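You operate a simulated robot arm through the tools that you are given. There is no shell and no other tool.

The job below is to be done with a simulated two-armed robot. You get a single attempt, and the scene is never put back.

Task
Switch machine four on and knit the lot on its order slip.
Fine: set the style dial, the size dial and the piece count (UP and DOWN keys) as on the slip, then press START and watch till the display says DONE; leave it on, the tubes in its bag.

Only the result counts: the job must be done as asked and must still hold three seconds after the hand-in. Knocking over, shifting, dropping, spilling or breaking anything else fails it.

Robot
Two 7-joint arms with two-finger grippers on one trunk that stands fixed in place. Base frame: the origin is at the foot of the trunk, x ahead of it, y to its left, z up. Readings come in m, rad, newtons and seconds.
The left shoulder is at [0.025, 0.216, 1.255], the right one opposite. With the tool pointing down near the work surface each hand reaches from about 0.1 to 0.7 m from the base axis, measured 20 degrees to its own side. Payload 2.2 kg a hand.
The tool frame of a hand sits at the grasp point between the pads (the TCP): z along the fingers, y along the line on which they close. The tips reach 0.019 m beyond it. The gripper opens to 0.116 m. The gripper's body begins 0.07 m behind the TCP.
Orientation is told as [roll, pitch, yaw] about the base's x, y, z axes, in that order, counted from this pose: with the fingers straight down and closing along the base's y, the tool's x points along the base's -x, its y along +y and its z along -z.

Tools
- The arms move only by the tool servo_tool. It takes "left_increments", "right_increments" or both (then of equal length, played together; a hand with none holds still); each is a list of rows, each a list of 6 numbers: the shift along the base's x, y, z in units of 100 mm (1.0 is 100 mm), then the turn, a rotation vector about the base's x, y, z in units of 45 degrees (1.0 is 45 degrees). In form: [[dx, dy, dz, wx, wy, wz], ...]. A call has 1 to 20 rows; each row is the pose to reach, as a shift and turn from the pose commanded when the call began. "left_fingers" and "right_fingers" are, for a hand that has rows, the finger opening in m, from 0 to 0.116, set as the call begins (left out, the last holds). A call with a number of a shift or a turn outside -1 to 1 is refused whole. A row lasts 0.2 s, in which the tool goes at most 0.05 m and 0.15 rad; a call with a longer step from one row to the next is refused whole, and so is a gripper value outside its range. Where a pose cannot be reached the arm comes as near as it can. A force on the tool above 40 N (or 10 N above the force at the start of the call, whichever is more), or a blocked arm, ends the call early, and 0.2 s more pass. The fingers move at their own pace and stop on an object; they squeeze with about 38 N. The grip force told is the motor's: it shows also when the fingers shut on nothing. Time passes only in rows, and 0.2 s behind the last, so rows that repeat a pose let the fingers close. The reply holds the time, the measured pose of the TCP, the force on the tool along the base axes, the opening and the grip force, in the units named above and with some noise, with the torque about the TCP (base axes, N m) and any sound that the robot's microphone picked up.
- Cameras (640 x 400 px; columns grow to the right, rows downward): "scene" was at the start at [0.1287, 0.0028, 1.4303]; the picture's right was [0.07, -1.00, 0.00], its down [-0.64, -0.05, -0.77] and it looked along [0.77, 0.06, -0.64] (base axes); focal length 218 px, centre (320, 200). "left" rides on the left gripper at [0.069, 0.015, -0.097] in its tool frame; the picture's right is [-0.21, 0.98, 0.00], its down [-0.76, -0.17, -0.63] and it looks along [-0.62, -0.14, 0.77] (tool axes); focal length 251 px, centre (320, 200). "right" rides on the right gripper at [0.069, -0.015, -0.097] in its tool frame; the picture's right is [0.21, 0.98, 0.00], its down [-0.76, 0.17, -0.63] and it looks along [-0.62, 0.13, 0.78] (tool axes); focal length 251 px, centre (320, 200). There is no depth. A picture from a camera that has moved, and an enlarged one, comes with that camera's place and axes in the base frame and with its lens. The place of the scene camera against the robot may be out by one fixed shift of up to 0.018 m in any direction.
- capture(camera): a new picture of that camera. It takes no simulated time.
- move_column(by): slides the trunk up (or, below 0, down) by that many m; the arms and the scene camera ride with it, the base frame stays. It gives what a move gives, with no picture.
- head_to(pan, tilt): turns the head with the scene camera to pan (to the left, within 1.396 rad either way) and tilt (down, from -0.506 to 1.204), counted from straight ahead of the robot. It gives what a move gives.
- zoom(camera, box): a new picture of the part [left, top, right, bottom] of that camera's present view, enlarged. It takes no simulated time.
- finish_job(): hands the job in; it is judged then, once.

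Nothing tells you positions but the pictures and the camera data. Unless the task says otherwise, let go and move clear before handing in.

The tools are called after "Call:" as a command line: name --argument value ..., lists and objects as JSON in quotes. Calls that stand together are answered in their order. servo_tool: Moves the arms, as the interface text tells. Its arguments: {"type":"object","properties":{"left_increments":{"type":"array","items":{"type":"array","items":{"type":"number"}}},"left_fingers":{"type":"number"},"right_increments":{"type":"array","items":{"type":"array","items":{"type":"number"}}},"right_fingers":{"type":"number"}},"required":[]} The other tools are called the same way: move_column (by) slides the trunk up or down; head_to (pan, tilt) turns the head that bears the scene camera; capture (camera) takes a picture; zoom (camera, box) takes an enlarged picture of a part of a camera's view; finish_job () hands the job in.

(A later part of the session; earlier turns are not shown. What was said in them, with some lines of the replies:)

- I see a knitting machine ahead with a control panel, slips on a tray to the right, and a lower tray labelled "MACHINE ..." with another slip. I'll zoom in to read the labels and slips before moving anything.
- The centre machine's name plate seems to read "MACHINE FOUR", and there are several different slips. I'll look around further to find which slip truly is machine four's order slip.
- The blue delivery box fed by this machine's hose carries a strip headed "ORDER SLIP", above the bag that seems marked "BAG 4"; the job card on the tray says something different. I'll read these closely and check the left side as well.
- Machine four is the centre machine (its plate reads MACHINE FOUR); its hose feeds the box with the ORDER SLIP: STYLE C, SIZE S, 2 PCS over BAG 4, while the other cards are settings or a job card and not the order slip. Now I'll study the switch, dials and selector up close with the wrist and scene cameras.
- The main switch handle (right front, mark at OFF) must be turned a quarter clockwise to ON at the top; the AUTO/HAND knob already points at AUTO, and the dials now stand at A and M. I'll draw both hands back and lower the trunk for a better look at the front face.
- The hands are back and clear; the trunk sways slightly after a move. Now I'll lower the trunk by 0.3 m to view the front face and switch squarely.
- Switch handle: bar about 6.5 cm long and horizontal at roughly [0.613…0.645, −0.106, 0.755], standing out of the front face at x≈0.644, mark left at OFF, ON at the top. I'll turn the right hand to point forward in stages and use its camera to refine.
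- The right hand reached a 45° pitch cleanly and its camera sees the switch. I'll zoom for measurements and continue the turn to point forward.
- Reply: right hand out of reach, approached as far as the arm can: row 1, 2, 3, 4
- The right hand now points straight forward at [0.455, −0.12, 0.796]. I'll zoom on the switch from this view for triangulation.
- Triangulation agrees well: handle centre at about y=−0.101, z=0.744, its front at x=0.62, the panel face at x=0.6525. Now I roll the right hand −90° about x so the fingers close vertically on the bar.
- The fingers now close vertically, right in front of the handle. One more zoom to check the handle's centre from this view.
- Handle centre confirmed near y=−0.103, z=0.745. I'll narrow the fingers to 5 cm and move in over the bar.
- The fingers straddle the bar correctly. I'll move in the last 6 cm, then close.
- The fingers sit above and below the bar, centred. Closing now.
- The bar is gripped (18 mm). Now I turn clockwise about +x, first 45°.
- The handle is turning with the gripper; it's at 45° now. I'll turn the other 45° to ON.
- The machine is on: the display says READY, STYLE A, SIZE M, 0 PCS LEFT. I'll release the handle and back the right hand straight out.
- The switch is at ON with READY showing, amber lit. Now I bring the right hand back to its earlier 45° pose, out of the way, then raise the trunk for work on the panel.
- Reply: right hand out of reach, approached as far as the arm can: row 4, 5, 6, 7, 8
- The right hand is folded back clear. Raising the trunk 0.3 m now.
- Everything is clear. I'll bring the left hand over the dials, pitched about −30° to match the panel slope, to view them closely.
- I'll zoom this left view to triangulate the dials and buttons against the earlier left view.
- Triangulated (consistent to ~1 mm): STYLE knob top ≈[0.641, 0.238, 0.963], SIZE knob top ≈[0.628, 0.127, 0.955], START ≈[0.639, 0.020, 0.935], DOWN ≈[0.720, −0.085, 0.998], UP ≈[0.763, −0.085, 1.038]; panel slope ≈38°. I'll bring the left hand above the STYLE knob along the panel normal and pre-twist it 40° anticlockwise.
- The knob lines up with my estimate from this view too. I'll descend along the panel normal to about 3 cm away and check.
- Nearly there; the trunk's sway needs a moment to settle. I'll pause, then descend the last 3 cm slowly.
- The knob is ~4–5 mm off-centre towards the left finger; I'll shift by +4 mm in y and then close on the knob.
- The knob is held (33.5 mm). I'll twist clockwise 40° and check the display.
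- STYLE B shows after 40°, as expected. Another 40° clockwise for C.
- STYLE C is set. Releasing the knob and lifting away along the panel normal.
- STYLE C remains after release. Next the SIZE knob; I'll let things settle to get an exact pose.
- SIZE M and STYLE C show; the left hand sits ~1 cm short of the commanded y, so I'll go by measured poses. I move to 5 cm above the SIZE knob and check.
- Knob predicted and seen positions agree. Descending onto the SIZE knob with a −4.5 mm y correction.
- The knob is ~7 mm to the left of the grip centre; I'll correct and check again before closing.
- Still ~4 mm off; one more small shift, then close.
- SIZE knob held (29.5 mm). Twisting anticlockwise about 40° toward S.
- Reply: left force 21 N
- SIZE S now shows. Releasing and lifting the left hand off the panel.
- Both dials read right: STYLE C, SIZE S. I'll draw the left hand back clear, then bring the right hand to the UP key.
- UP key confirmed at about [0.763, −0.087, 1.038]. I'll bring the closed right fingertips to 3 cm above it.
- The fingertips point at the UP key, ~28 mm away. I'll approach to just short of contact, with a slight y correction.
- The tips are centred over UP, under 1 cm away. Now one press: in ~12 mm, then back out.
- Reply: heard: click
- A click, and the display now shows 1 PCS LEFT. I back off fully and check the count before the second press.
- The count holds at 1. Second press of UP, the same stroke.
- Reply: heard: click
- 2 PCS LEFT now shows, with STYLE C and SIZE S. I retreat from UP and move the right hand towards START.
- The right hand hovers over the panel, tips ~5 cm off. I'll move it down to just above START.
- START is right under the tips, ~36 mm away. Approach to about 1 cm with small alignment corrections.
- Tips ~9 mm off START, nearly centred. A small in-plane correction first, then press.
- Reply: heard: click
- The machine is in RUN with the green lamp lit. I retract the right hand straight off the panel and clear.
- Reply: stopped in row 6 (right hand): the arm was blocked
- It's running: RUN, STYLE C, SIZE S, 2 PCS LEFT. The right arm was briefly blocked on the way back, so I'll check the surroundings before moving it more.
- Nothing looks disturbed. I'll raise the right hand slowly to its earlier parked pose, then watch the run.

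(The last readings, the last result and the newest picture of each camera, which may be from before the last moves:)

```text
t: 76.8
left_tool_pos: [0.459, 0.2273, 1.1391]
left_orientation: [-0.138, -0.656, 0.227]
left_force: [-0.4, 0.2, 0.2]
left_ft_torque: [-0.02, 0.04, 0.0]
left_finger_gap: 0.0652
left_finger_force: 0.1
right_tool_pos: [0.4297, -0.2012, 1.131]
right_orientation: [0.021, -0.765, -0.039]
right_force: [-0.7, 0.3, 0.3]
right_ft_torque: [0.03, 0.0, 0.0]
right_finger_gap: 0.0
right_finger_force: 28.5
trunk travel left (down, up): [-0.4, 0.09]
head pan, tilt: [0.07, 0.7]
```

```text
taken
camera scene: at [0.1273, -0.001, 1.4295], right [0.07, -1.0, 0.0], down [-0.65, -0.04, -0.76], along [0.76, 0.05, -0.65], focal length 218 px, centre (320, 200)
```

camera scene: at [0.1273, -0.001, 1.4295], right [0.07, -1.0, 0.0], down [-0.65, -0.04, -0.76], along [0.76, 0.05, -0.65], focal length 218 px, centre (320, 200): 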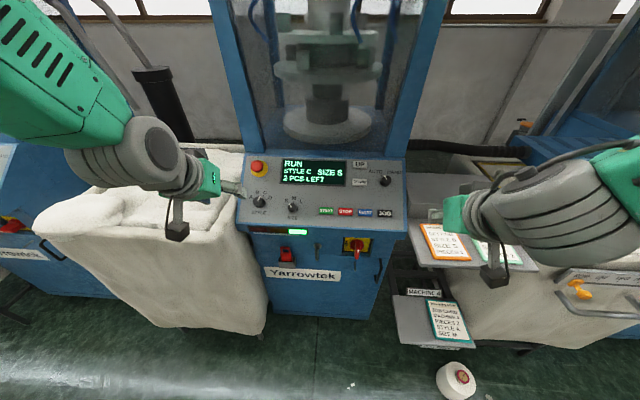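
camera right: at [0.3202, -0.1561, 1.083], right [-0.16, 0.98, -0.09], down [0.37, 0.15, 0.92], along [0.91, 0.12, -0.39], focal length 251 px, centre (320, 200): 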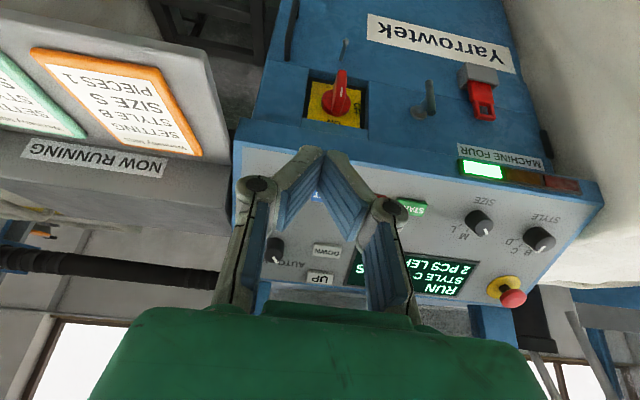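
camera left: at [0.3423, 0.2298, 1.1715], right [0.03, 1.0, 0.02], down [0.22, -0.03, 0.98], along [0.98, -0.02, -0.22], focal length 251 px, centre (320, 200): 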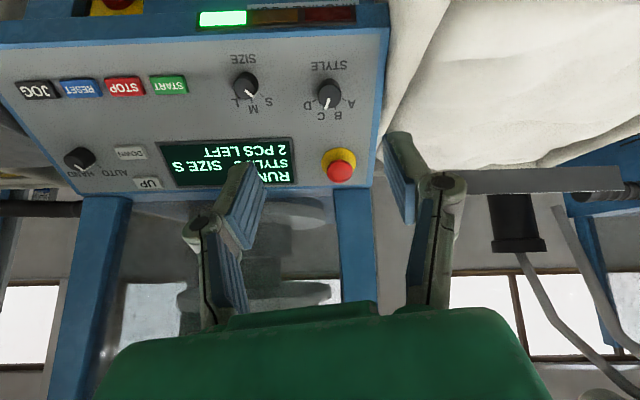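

Both hands are clear and the machine is running. I also move the left hand back a bit and wait, watching the display.

Call:
servo_tool --left_increments '[[-0.2, 0, 0.1, 0, 0, 0], [-0.4, 0, 0.2, 0, 0, 0], [-0.6, 0, 0.3, 0, 0, 0], [-0.8, 0, 0.4, 0, 0, 0], [-0.8, 0, 0.4, 0, 0, 0], [-0.8, 0, 0.4, 0, 0, 0], [-0.8, 0, 0.4, 0, 0, 0], [-0.8, 0, 0.4, 0, 0, 0], [-0.8, 0, 0.4, 0, 0, 0], [-0.8, 0, 0.4, 0, 0, 0], [-0.8, 0, 0.4, 0, 0, 0], [-0.8, 0, 0.4, 0, 0, 0], [-0.8, 0, 0.4, 0, 0, 0], [-0.8, 0, 0.4, 0, 0, 0], [-0.8, 0, 0.4, 0, 0, 0], [-0.8, 0, 0.4, 0, 0, 0], [-0.8, 0, 0.4, 0, 0, 0], [-0.8, 0, 0.4, 0, 0, 0], [-0.8, 0, 0.4, 0, 0, 0], [-0.8, 0, 0.4, 0, 0, 0]]'

Call:
zoom --camera "scene" --box '[220, 0, 440, 260]'

Call:
head_to --pan -0.45 --tilt 0.6

Call:
capture --camera "scene"

```text
t: 81.0
left_tool_pos: [0.4013, 0.2205, 1.1907]
left_orientation: [-0.139, -0.655, 0.229]
left_force: [0.4, 0.2, 0.3]
left_ft_torque: [0.02, -0.01, 0.0]
left_finger_gap: 0.0653
left_finger_force: 0.1
left hand out of reach, approached as far as the arm can: row 2, 3, 4, 5, 6, 7, 8, 9, 10, 11, 12, 13, 14, 15, 16, 17, 18, 19, 20
right_tool_pos: [0.4288, -0.2007, 1.1322]
right_orientation: [0.02, -0.769, -0.038]
right_force: [0.1, 0.2, -0.3]
right_ft_torque: [0.01, 0.0, -0.03]
right_finger_gap: 0.0
right_finger_force: 28.8
trunk travel left (down, up): [-0.4, 0.09]
head pan, tilt: [0.07, 0.7]
```

```text
1.54 times, centred on (330, 130) of scene
camera zoom: at [0.1265, 0.001, 1.4296], right [0.07, -1.0, 0.0], down [-0.64, -0.04, -0.76], along [0.76, 0.05, -0.65], focal length 335 px, centre (305, 308)
```

zoom: 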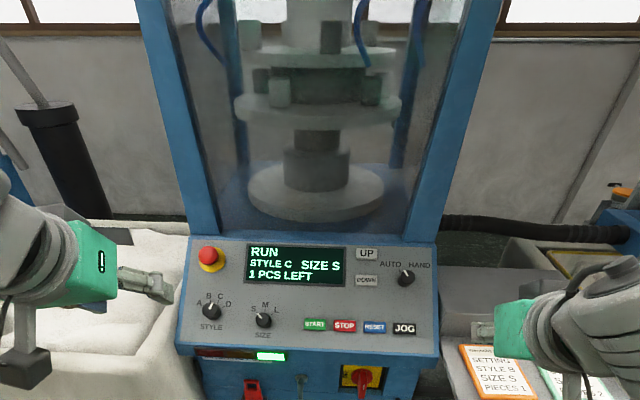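

```text
t: 81.9
left_tool_pos: [0.4004, 0.2198, 1.1905]
left_orientation: [-0.14, -0.655, 0.227]
left_force: [0.0, 0.2, 0.4]
left_ft_torque: [0.04, -0.02, -0.01]
left_finger_gap: 0.0651
left_finger_force: 0.2
right_tool_pos: [0.429, -0.1997, 1.1318]
right_orientation: [0.021, -0.766, -0.038]
right_force: [-0.2, 0.1, 0.1]
right_ft_torque: [0.02, -0.03, 0.0]
right_finger_gap: 0.0
right_finger_force: 28.3
trunk travel left (down, up): [-0.4, 0.09]
head pan, tilt: [-0.45, 0.6]
```

```text
taken
camera scene: at [0.1217, -0.0429, 1.4382], right [-0.43, -0.9, 0.0], down [-0.51, 0.25, -0.82], along [0.74, -0.36, -0.57], focal length 218 px, centre (320, 200)
```

scene: 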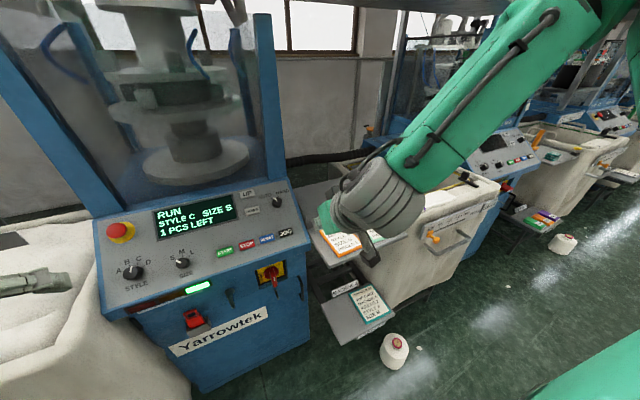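

One piece is done: 1 PCS LEFT, still in RUN. I keep waiting and watching.

Call:
servo_tool --right_increments '[[0, 0, 0, 0, 0, 0], [0, 0, 0, 0, 0, 0], [0, 0, 0, 0, 0, 0], [0, 0, 0, 0, 0, 0], [0, 0, 0, 0, 0, 0], [0, 0, 0, 0, 0, 0], [0, 0, 0, 0, 0, 0], [0, 0, 0, 0, 0, 0], [0, 0, 0, 0, 0, 0], [0, 0, 0, 0, 0, 0], [0, 0, 0, 0, 0, 0], [0, 0, 0, 0, 0, 0], [0, 0, 0, 0, 0, 0], [0, 0, 0, 0, 0, 0], [0, 0, 0, 0, 0, 0]]'

Call:
capture --camera "scene"

Call:
zoom --camera "scene" --box '[90, 180, 310, 320]'

```text
t: 85.1
left_tool_pos: [0.4011, 0.2192, 1.1898]
left_orientation: [-0.14, -0.655, 0.228]
left_force: [-0.2, -0.2, -0.1]
left_ft_torque: [-0.03, -0.03, 0.02]
left_finger_gap: 0.065
left_finger_force: 0.0
right_tool_pos: [0.4289, -0.1997, 1.1312]
right_orientation: [0.021, -0.767, -0.038]
right_force: [-0.3, 0.4, 0.2]
right_ft_torque: [-0.01, 0.01, 0.03]
right_finger_gap: 0.0001
right_finger_force: 28.2
trunk travel left (down, up): [-0.4, 0.09]
head pan, tilt: [-0.45, 0.6]
```

```text
taken
camera scene: at [0.1215, -0.043, 1.4382], right [-0.44, -0.9, 0.0], down [-0.51, 0.25, -0.82], along [0.74, -0.36, -0.57], focal length 218 px, centre (320, 200)
```

scene: 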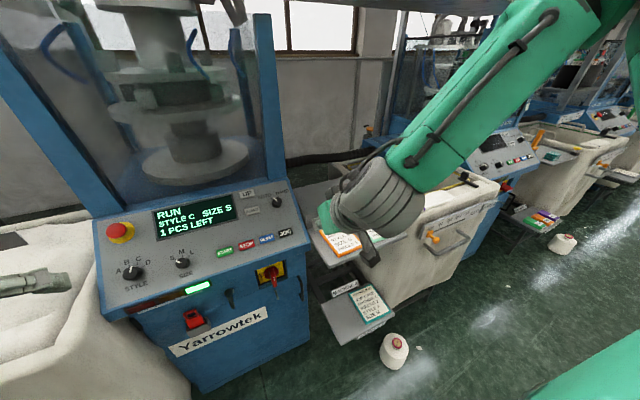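

```text
2.86 times, centred on (200, 250) of scene
camera zoom: at [0.1215, -0.043, 1.4382], right [-0.44, -0.9, 0.0], down [-0.51, 0.25, -0.82], along [0.74, -0.36, -0.57], focal length 622 px, centre (663, 57)
```

zoom: 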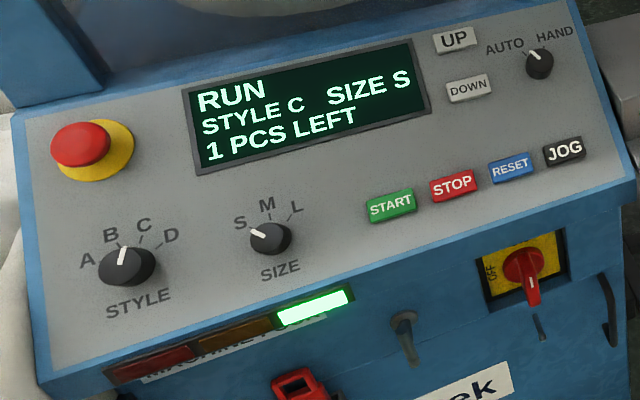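

Still RUN, 1 PCS LEFT. Waiting on.

Call:
servo_tool --right_increments '[[0, 0, 0, 0, 0, 0], [0, 0, 0, 0, 0, 0], [0, 0, 0, 0, 0, 0], [0, 0, 0, 0, 0, 0], [0, 0, 0, 0, 0, 0], [0, 0, 0, 0, 0, 0], [0, 0, 0, 0, 0, 0], [0, 0, 0, 0, 0, 0], [0, 0, 0, 0, 0, 0], [0, 0, 0, 0, 0, 0], [0, 0, 0, 0, 0, 0], [0, 0, 0, 0, 0, 0], [0, 0, 0, 0, 0, 0], [0, 0, 0, 0, 0, 0], [0, 0, 0, 0, 0, 0]]'

Call:
zoom --camera "scene" --box '[90, 180, 310, 320]'

```text
t: 88.3
left_tool_pos: [0.4017, 0.2204, 1.1905]
left_orientation: [-0.139, -0.654, 0.229]
left_force: [-0.9, -1.1, 0.0]
left_ft_torque: [0.0, -0.02, -0.03]
left_finger_gap: 0.0651
left_finger_force: 0.0
right_tool_pos: [0.4285, -0.2001, 1.1316]
right_orientation: [0.021, -0.766, -0.04]
right_force: [-0.4, 1.1, 0.6]
right_ft_torque: [0.0, 0.01, -0.01]
right_finger_gap: 0.0
right_finger_force: 28.2
trunk travel left (down, up): [-0.4, 0.09]
head pan, tilt: [-0.45, 0.6]
```

```text
2.86 times, centred on (200, 250) of scene
camera zoom: at [0.1215, -0.043, 1.4382], right [-0.44, -0.9, 0.0], down [-0.51, 0.25, -0.82], along [0.74, -0.36, -0.57], focal length 622 px, centre (663, 57)
```

zoom: 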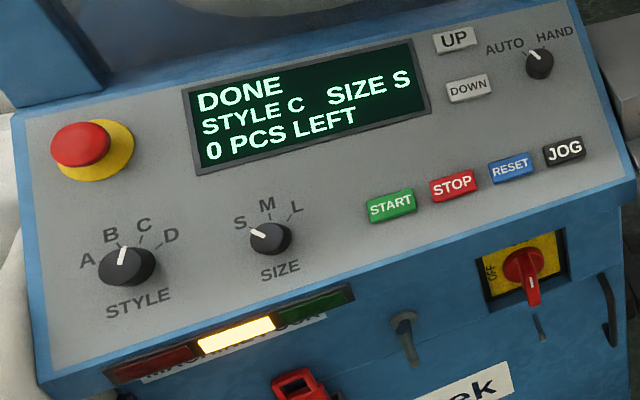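

The display says DONE, 0 PCS LEFT, still on. I'll check the bag and surroundings before handing in.

Call:
head_to --pan -0.75 --tilt 0.5

Call:
capture --camera "scene"

Call:
capture --camera "right"

```text
t: 89.1
left_tool_pos: [0.4013, 0.2213, 1.1897]
left_orientation: [-0.139, -0.656, 0.228]
left_force: [-0.4, -0.3, 0.9]
left_ft_torque: [0.0, -0.03, 0.0]
left_finger_gap: 0.0651
left_finger_force: 0.1
right_tool_pos: [0.4289, -0.1993, 1.1312]
right_orientation: [0.021, -0.766, -0.038]
right_force: [0.1, -0.5, 1.0]
right_ft_torque: [0.01, 0.01, -0.01]
right_finger_gap: 0.0002
right_finger_force: 28.3
trunk travel left (down, up): [-0.4, 0.09]
head pan, tilt: [-0.75, 0.499]
```

```text
taken
camera scene: at [0.1086, -0.0666, 1.4473], right [-0.68, -0.73, 0.0], down [-0.35, 0.33, -0.88], along [0.64, -0.6, -0.48], focal length 218 px, centre (320, 200)
```

scene: 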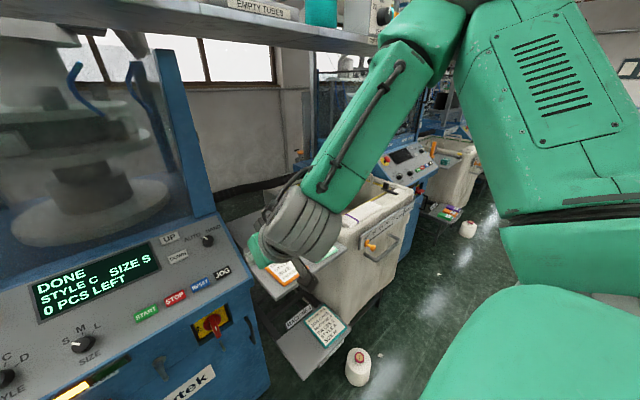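

```text
taken
camera right: at [0.3124, -0.2133, 1.1527], right [-0.13, 0.98, -0.13], down [0.11, 0.15, 0.98], along [0.99, 0.12, -0.13], focal length 251 px, centre (320, 200)
```

right: 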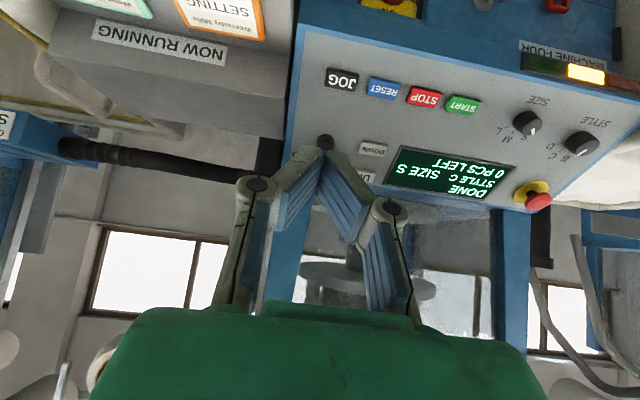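

The machine reads DONE and the tray, cards and bag look undisturbed, but my right arm hides the bag's inside. I'll shift the right hand slightly up and inward to look.

Call:
servo_tool --right_increments '[[0, 0.1, 0.15, 0, 0, 0], [0, 0.2, 0.3, 0, 0, 0], [0, 0.3, 0.45, 0, 0, 0], [0, 0.4, 0.6, 0, 0, 0], [0, 0.5, 0.7, 0, 0, 0], [0, 0.5, 0.7, 0, 0, 0]]'

Call:
head_to --pan -0.7 --tilt 0.62

Call:
capture --camera "scene"

```text
t: 90.5
left_tool_pos: [0.4027, 0.2213, 1.1887]
left_orientation: [-0.14, -0.655, 0.227]
left_force: [-0.3, 0.4, -0.7]
left_ft_torque: [0.01, 0.05, 0.0]
left_finger_gap: 0.065
left_finger_force: 0.0
right_tool_pos: [0.428, -0.1485, 1.2006]
right_orientation: [0.022, -0.769, -0.035]
right_force: [-0.1, -0.1, 0.1]
right_ft_torque: [0.01, -0.02, 0.01]
right_finger_gap: 0.0001
right_finger_force: 28.5
trunk travel left (down, up): [-0.4, 0.09]
head pan, tilt: [-0.75, 0.499]
```

```text
t: 91.2
left_tool_pos: [0.4015, 0.2208, 1.1887]
left_orientation: [-0.141, -0.655, 0.229]
left_force: [0.2, -0.5, 0.0]
left_ft_torque: [-0.01, 0.0, -0.01]
left_finger_gap: 0.0651
left_finger_force: 0.1
right_tool_pos: [0.4273, -0.1502, 1.1995]
right_orientation: [0.021, -0.767, -0.035]
right_force: [0.2, -0.1, 0.4]
right_ft_torque: [0.0, -0.02, -0.05]
right_finger_gap: 0.0
right_finger_force: 28.5
trunk travel left (down, up): [-0.4, 0.09]
head pan, tilt: [-0.7, 0.62]
```

```text
taken
camera scene: at [0.1089, -0.0607, 1.4366], right [-0.64, -0.76, 0.0], down [-0.45, 0.37, -0.81], along [0.62, -0.52, -0.58], focal length 218 px, centre (320, 200)
```

scene: 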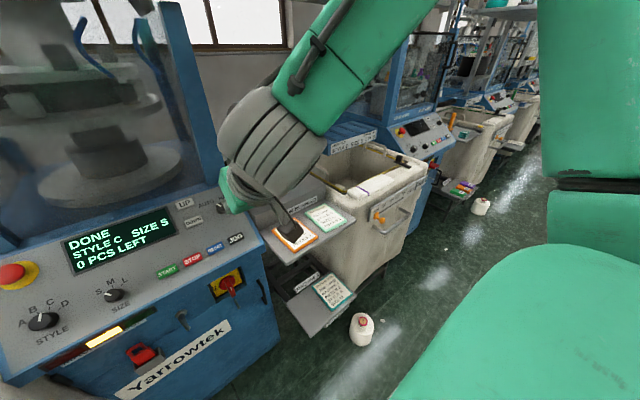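

Call:
zoom --camera "scene" --box '[310, 110, 450, 230]'

Call:
zoom --camera "scene" --box '[250, 180, 400, 350]'

Call:
zoom --camera "scene" --box '[0, 180, 270, 360]'

```text
3.33 times, centred on (380, 170) of scene
camera zoom: at [0.1089, -0.0607, 1.4366], right [-0.64, -0.76, 0.0], down [-0.45, 0.37, -0.81], along [0.62, -0.52, -0.58], focal length 726 px, centre (120, 300)
```

zoom: 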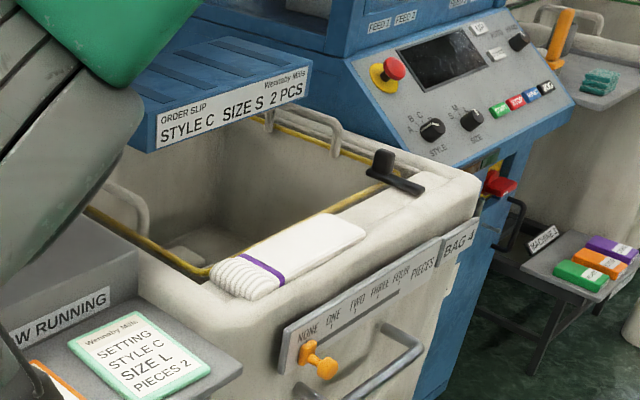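

```text
2.35 times, centred on (325, 265) of scene
camera zoom: at [0.1089, -0.0607, 1.4366], right [-0.64, -0.76, 0.0], down [-0.45, 0.37, -0.81], along [0.62, -0.52, -0.58], focal length 513 px, centre (308, 47)
```

zoom: 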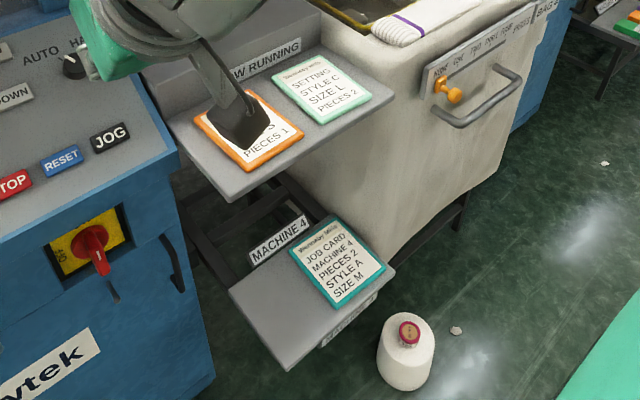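

```text
2.22 times, centred on (135, 270) of scene
camera zoom: at [0.1089, -0.0607, 1.4366], right [-0.64, -0.76, 0.0], down [-0.45, 0.37, -0.81], along [0.62, -0.52, -0.58], focal length 484 px, centre (731, 44)
```

zoom: 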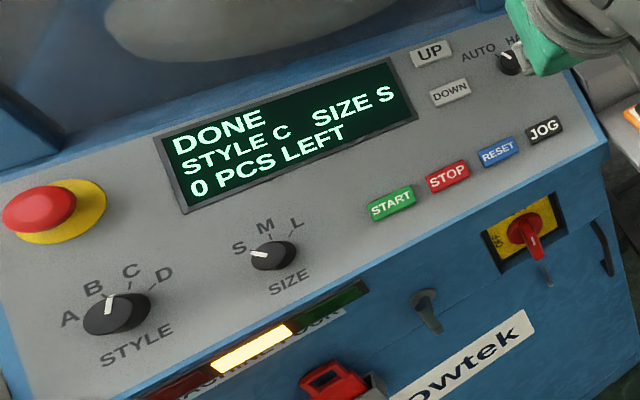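

The display reads DONE with STYLE C, SIZE S and 0 PCS LEFT, matching machine four's order slip. Something white lies at the bottom of BAG 4, the machine is still on, both hands are clear, and the cards, tray and bags look untouched. I'm handing the job in.

Call:
finish_job

```text
The job is handed in.
```

Machine four is on and has knitted the lot on its order slip: style C, size S, 2 pieces. The display says DONE with 0 PCS LEFT. I have handed the job in and have not been told how it was judged.

- **Which slip I used:** I followed the strip headed ORDER SLIP on machine four's delivery box, above BAG 4. The job card on the MACHINE 4 tray says style A, size M, 2 pieces, and the two cards under NOW RUNNING differ again. I did not use any of those.
- **Tubes in the bag:** I could see something white at the bottom of BAG 4, but could not count two separate tubes from where the camera was.
- **A brief block:** After pressing START, the right arm was reported blocked once as it drew back from the panel. I checked the pictures afterwards, and the cards, trays, knobs and bags looked undisturbed.
- **How I left it:** The machine is on, nothing has been taken from the bag, and both hands are clear of the machine.
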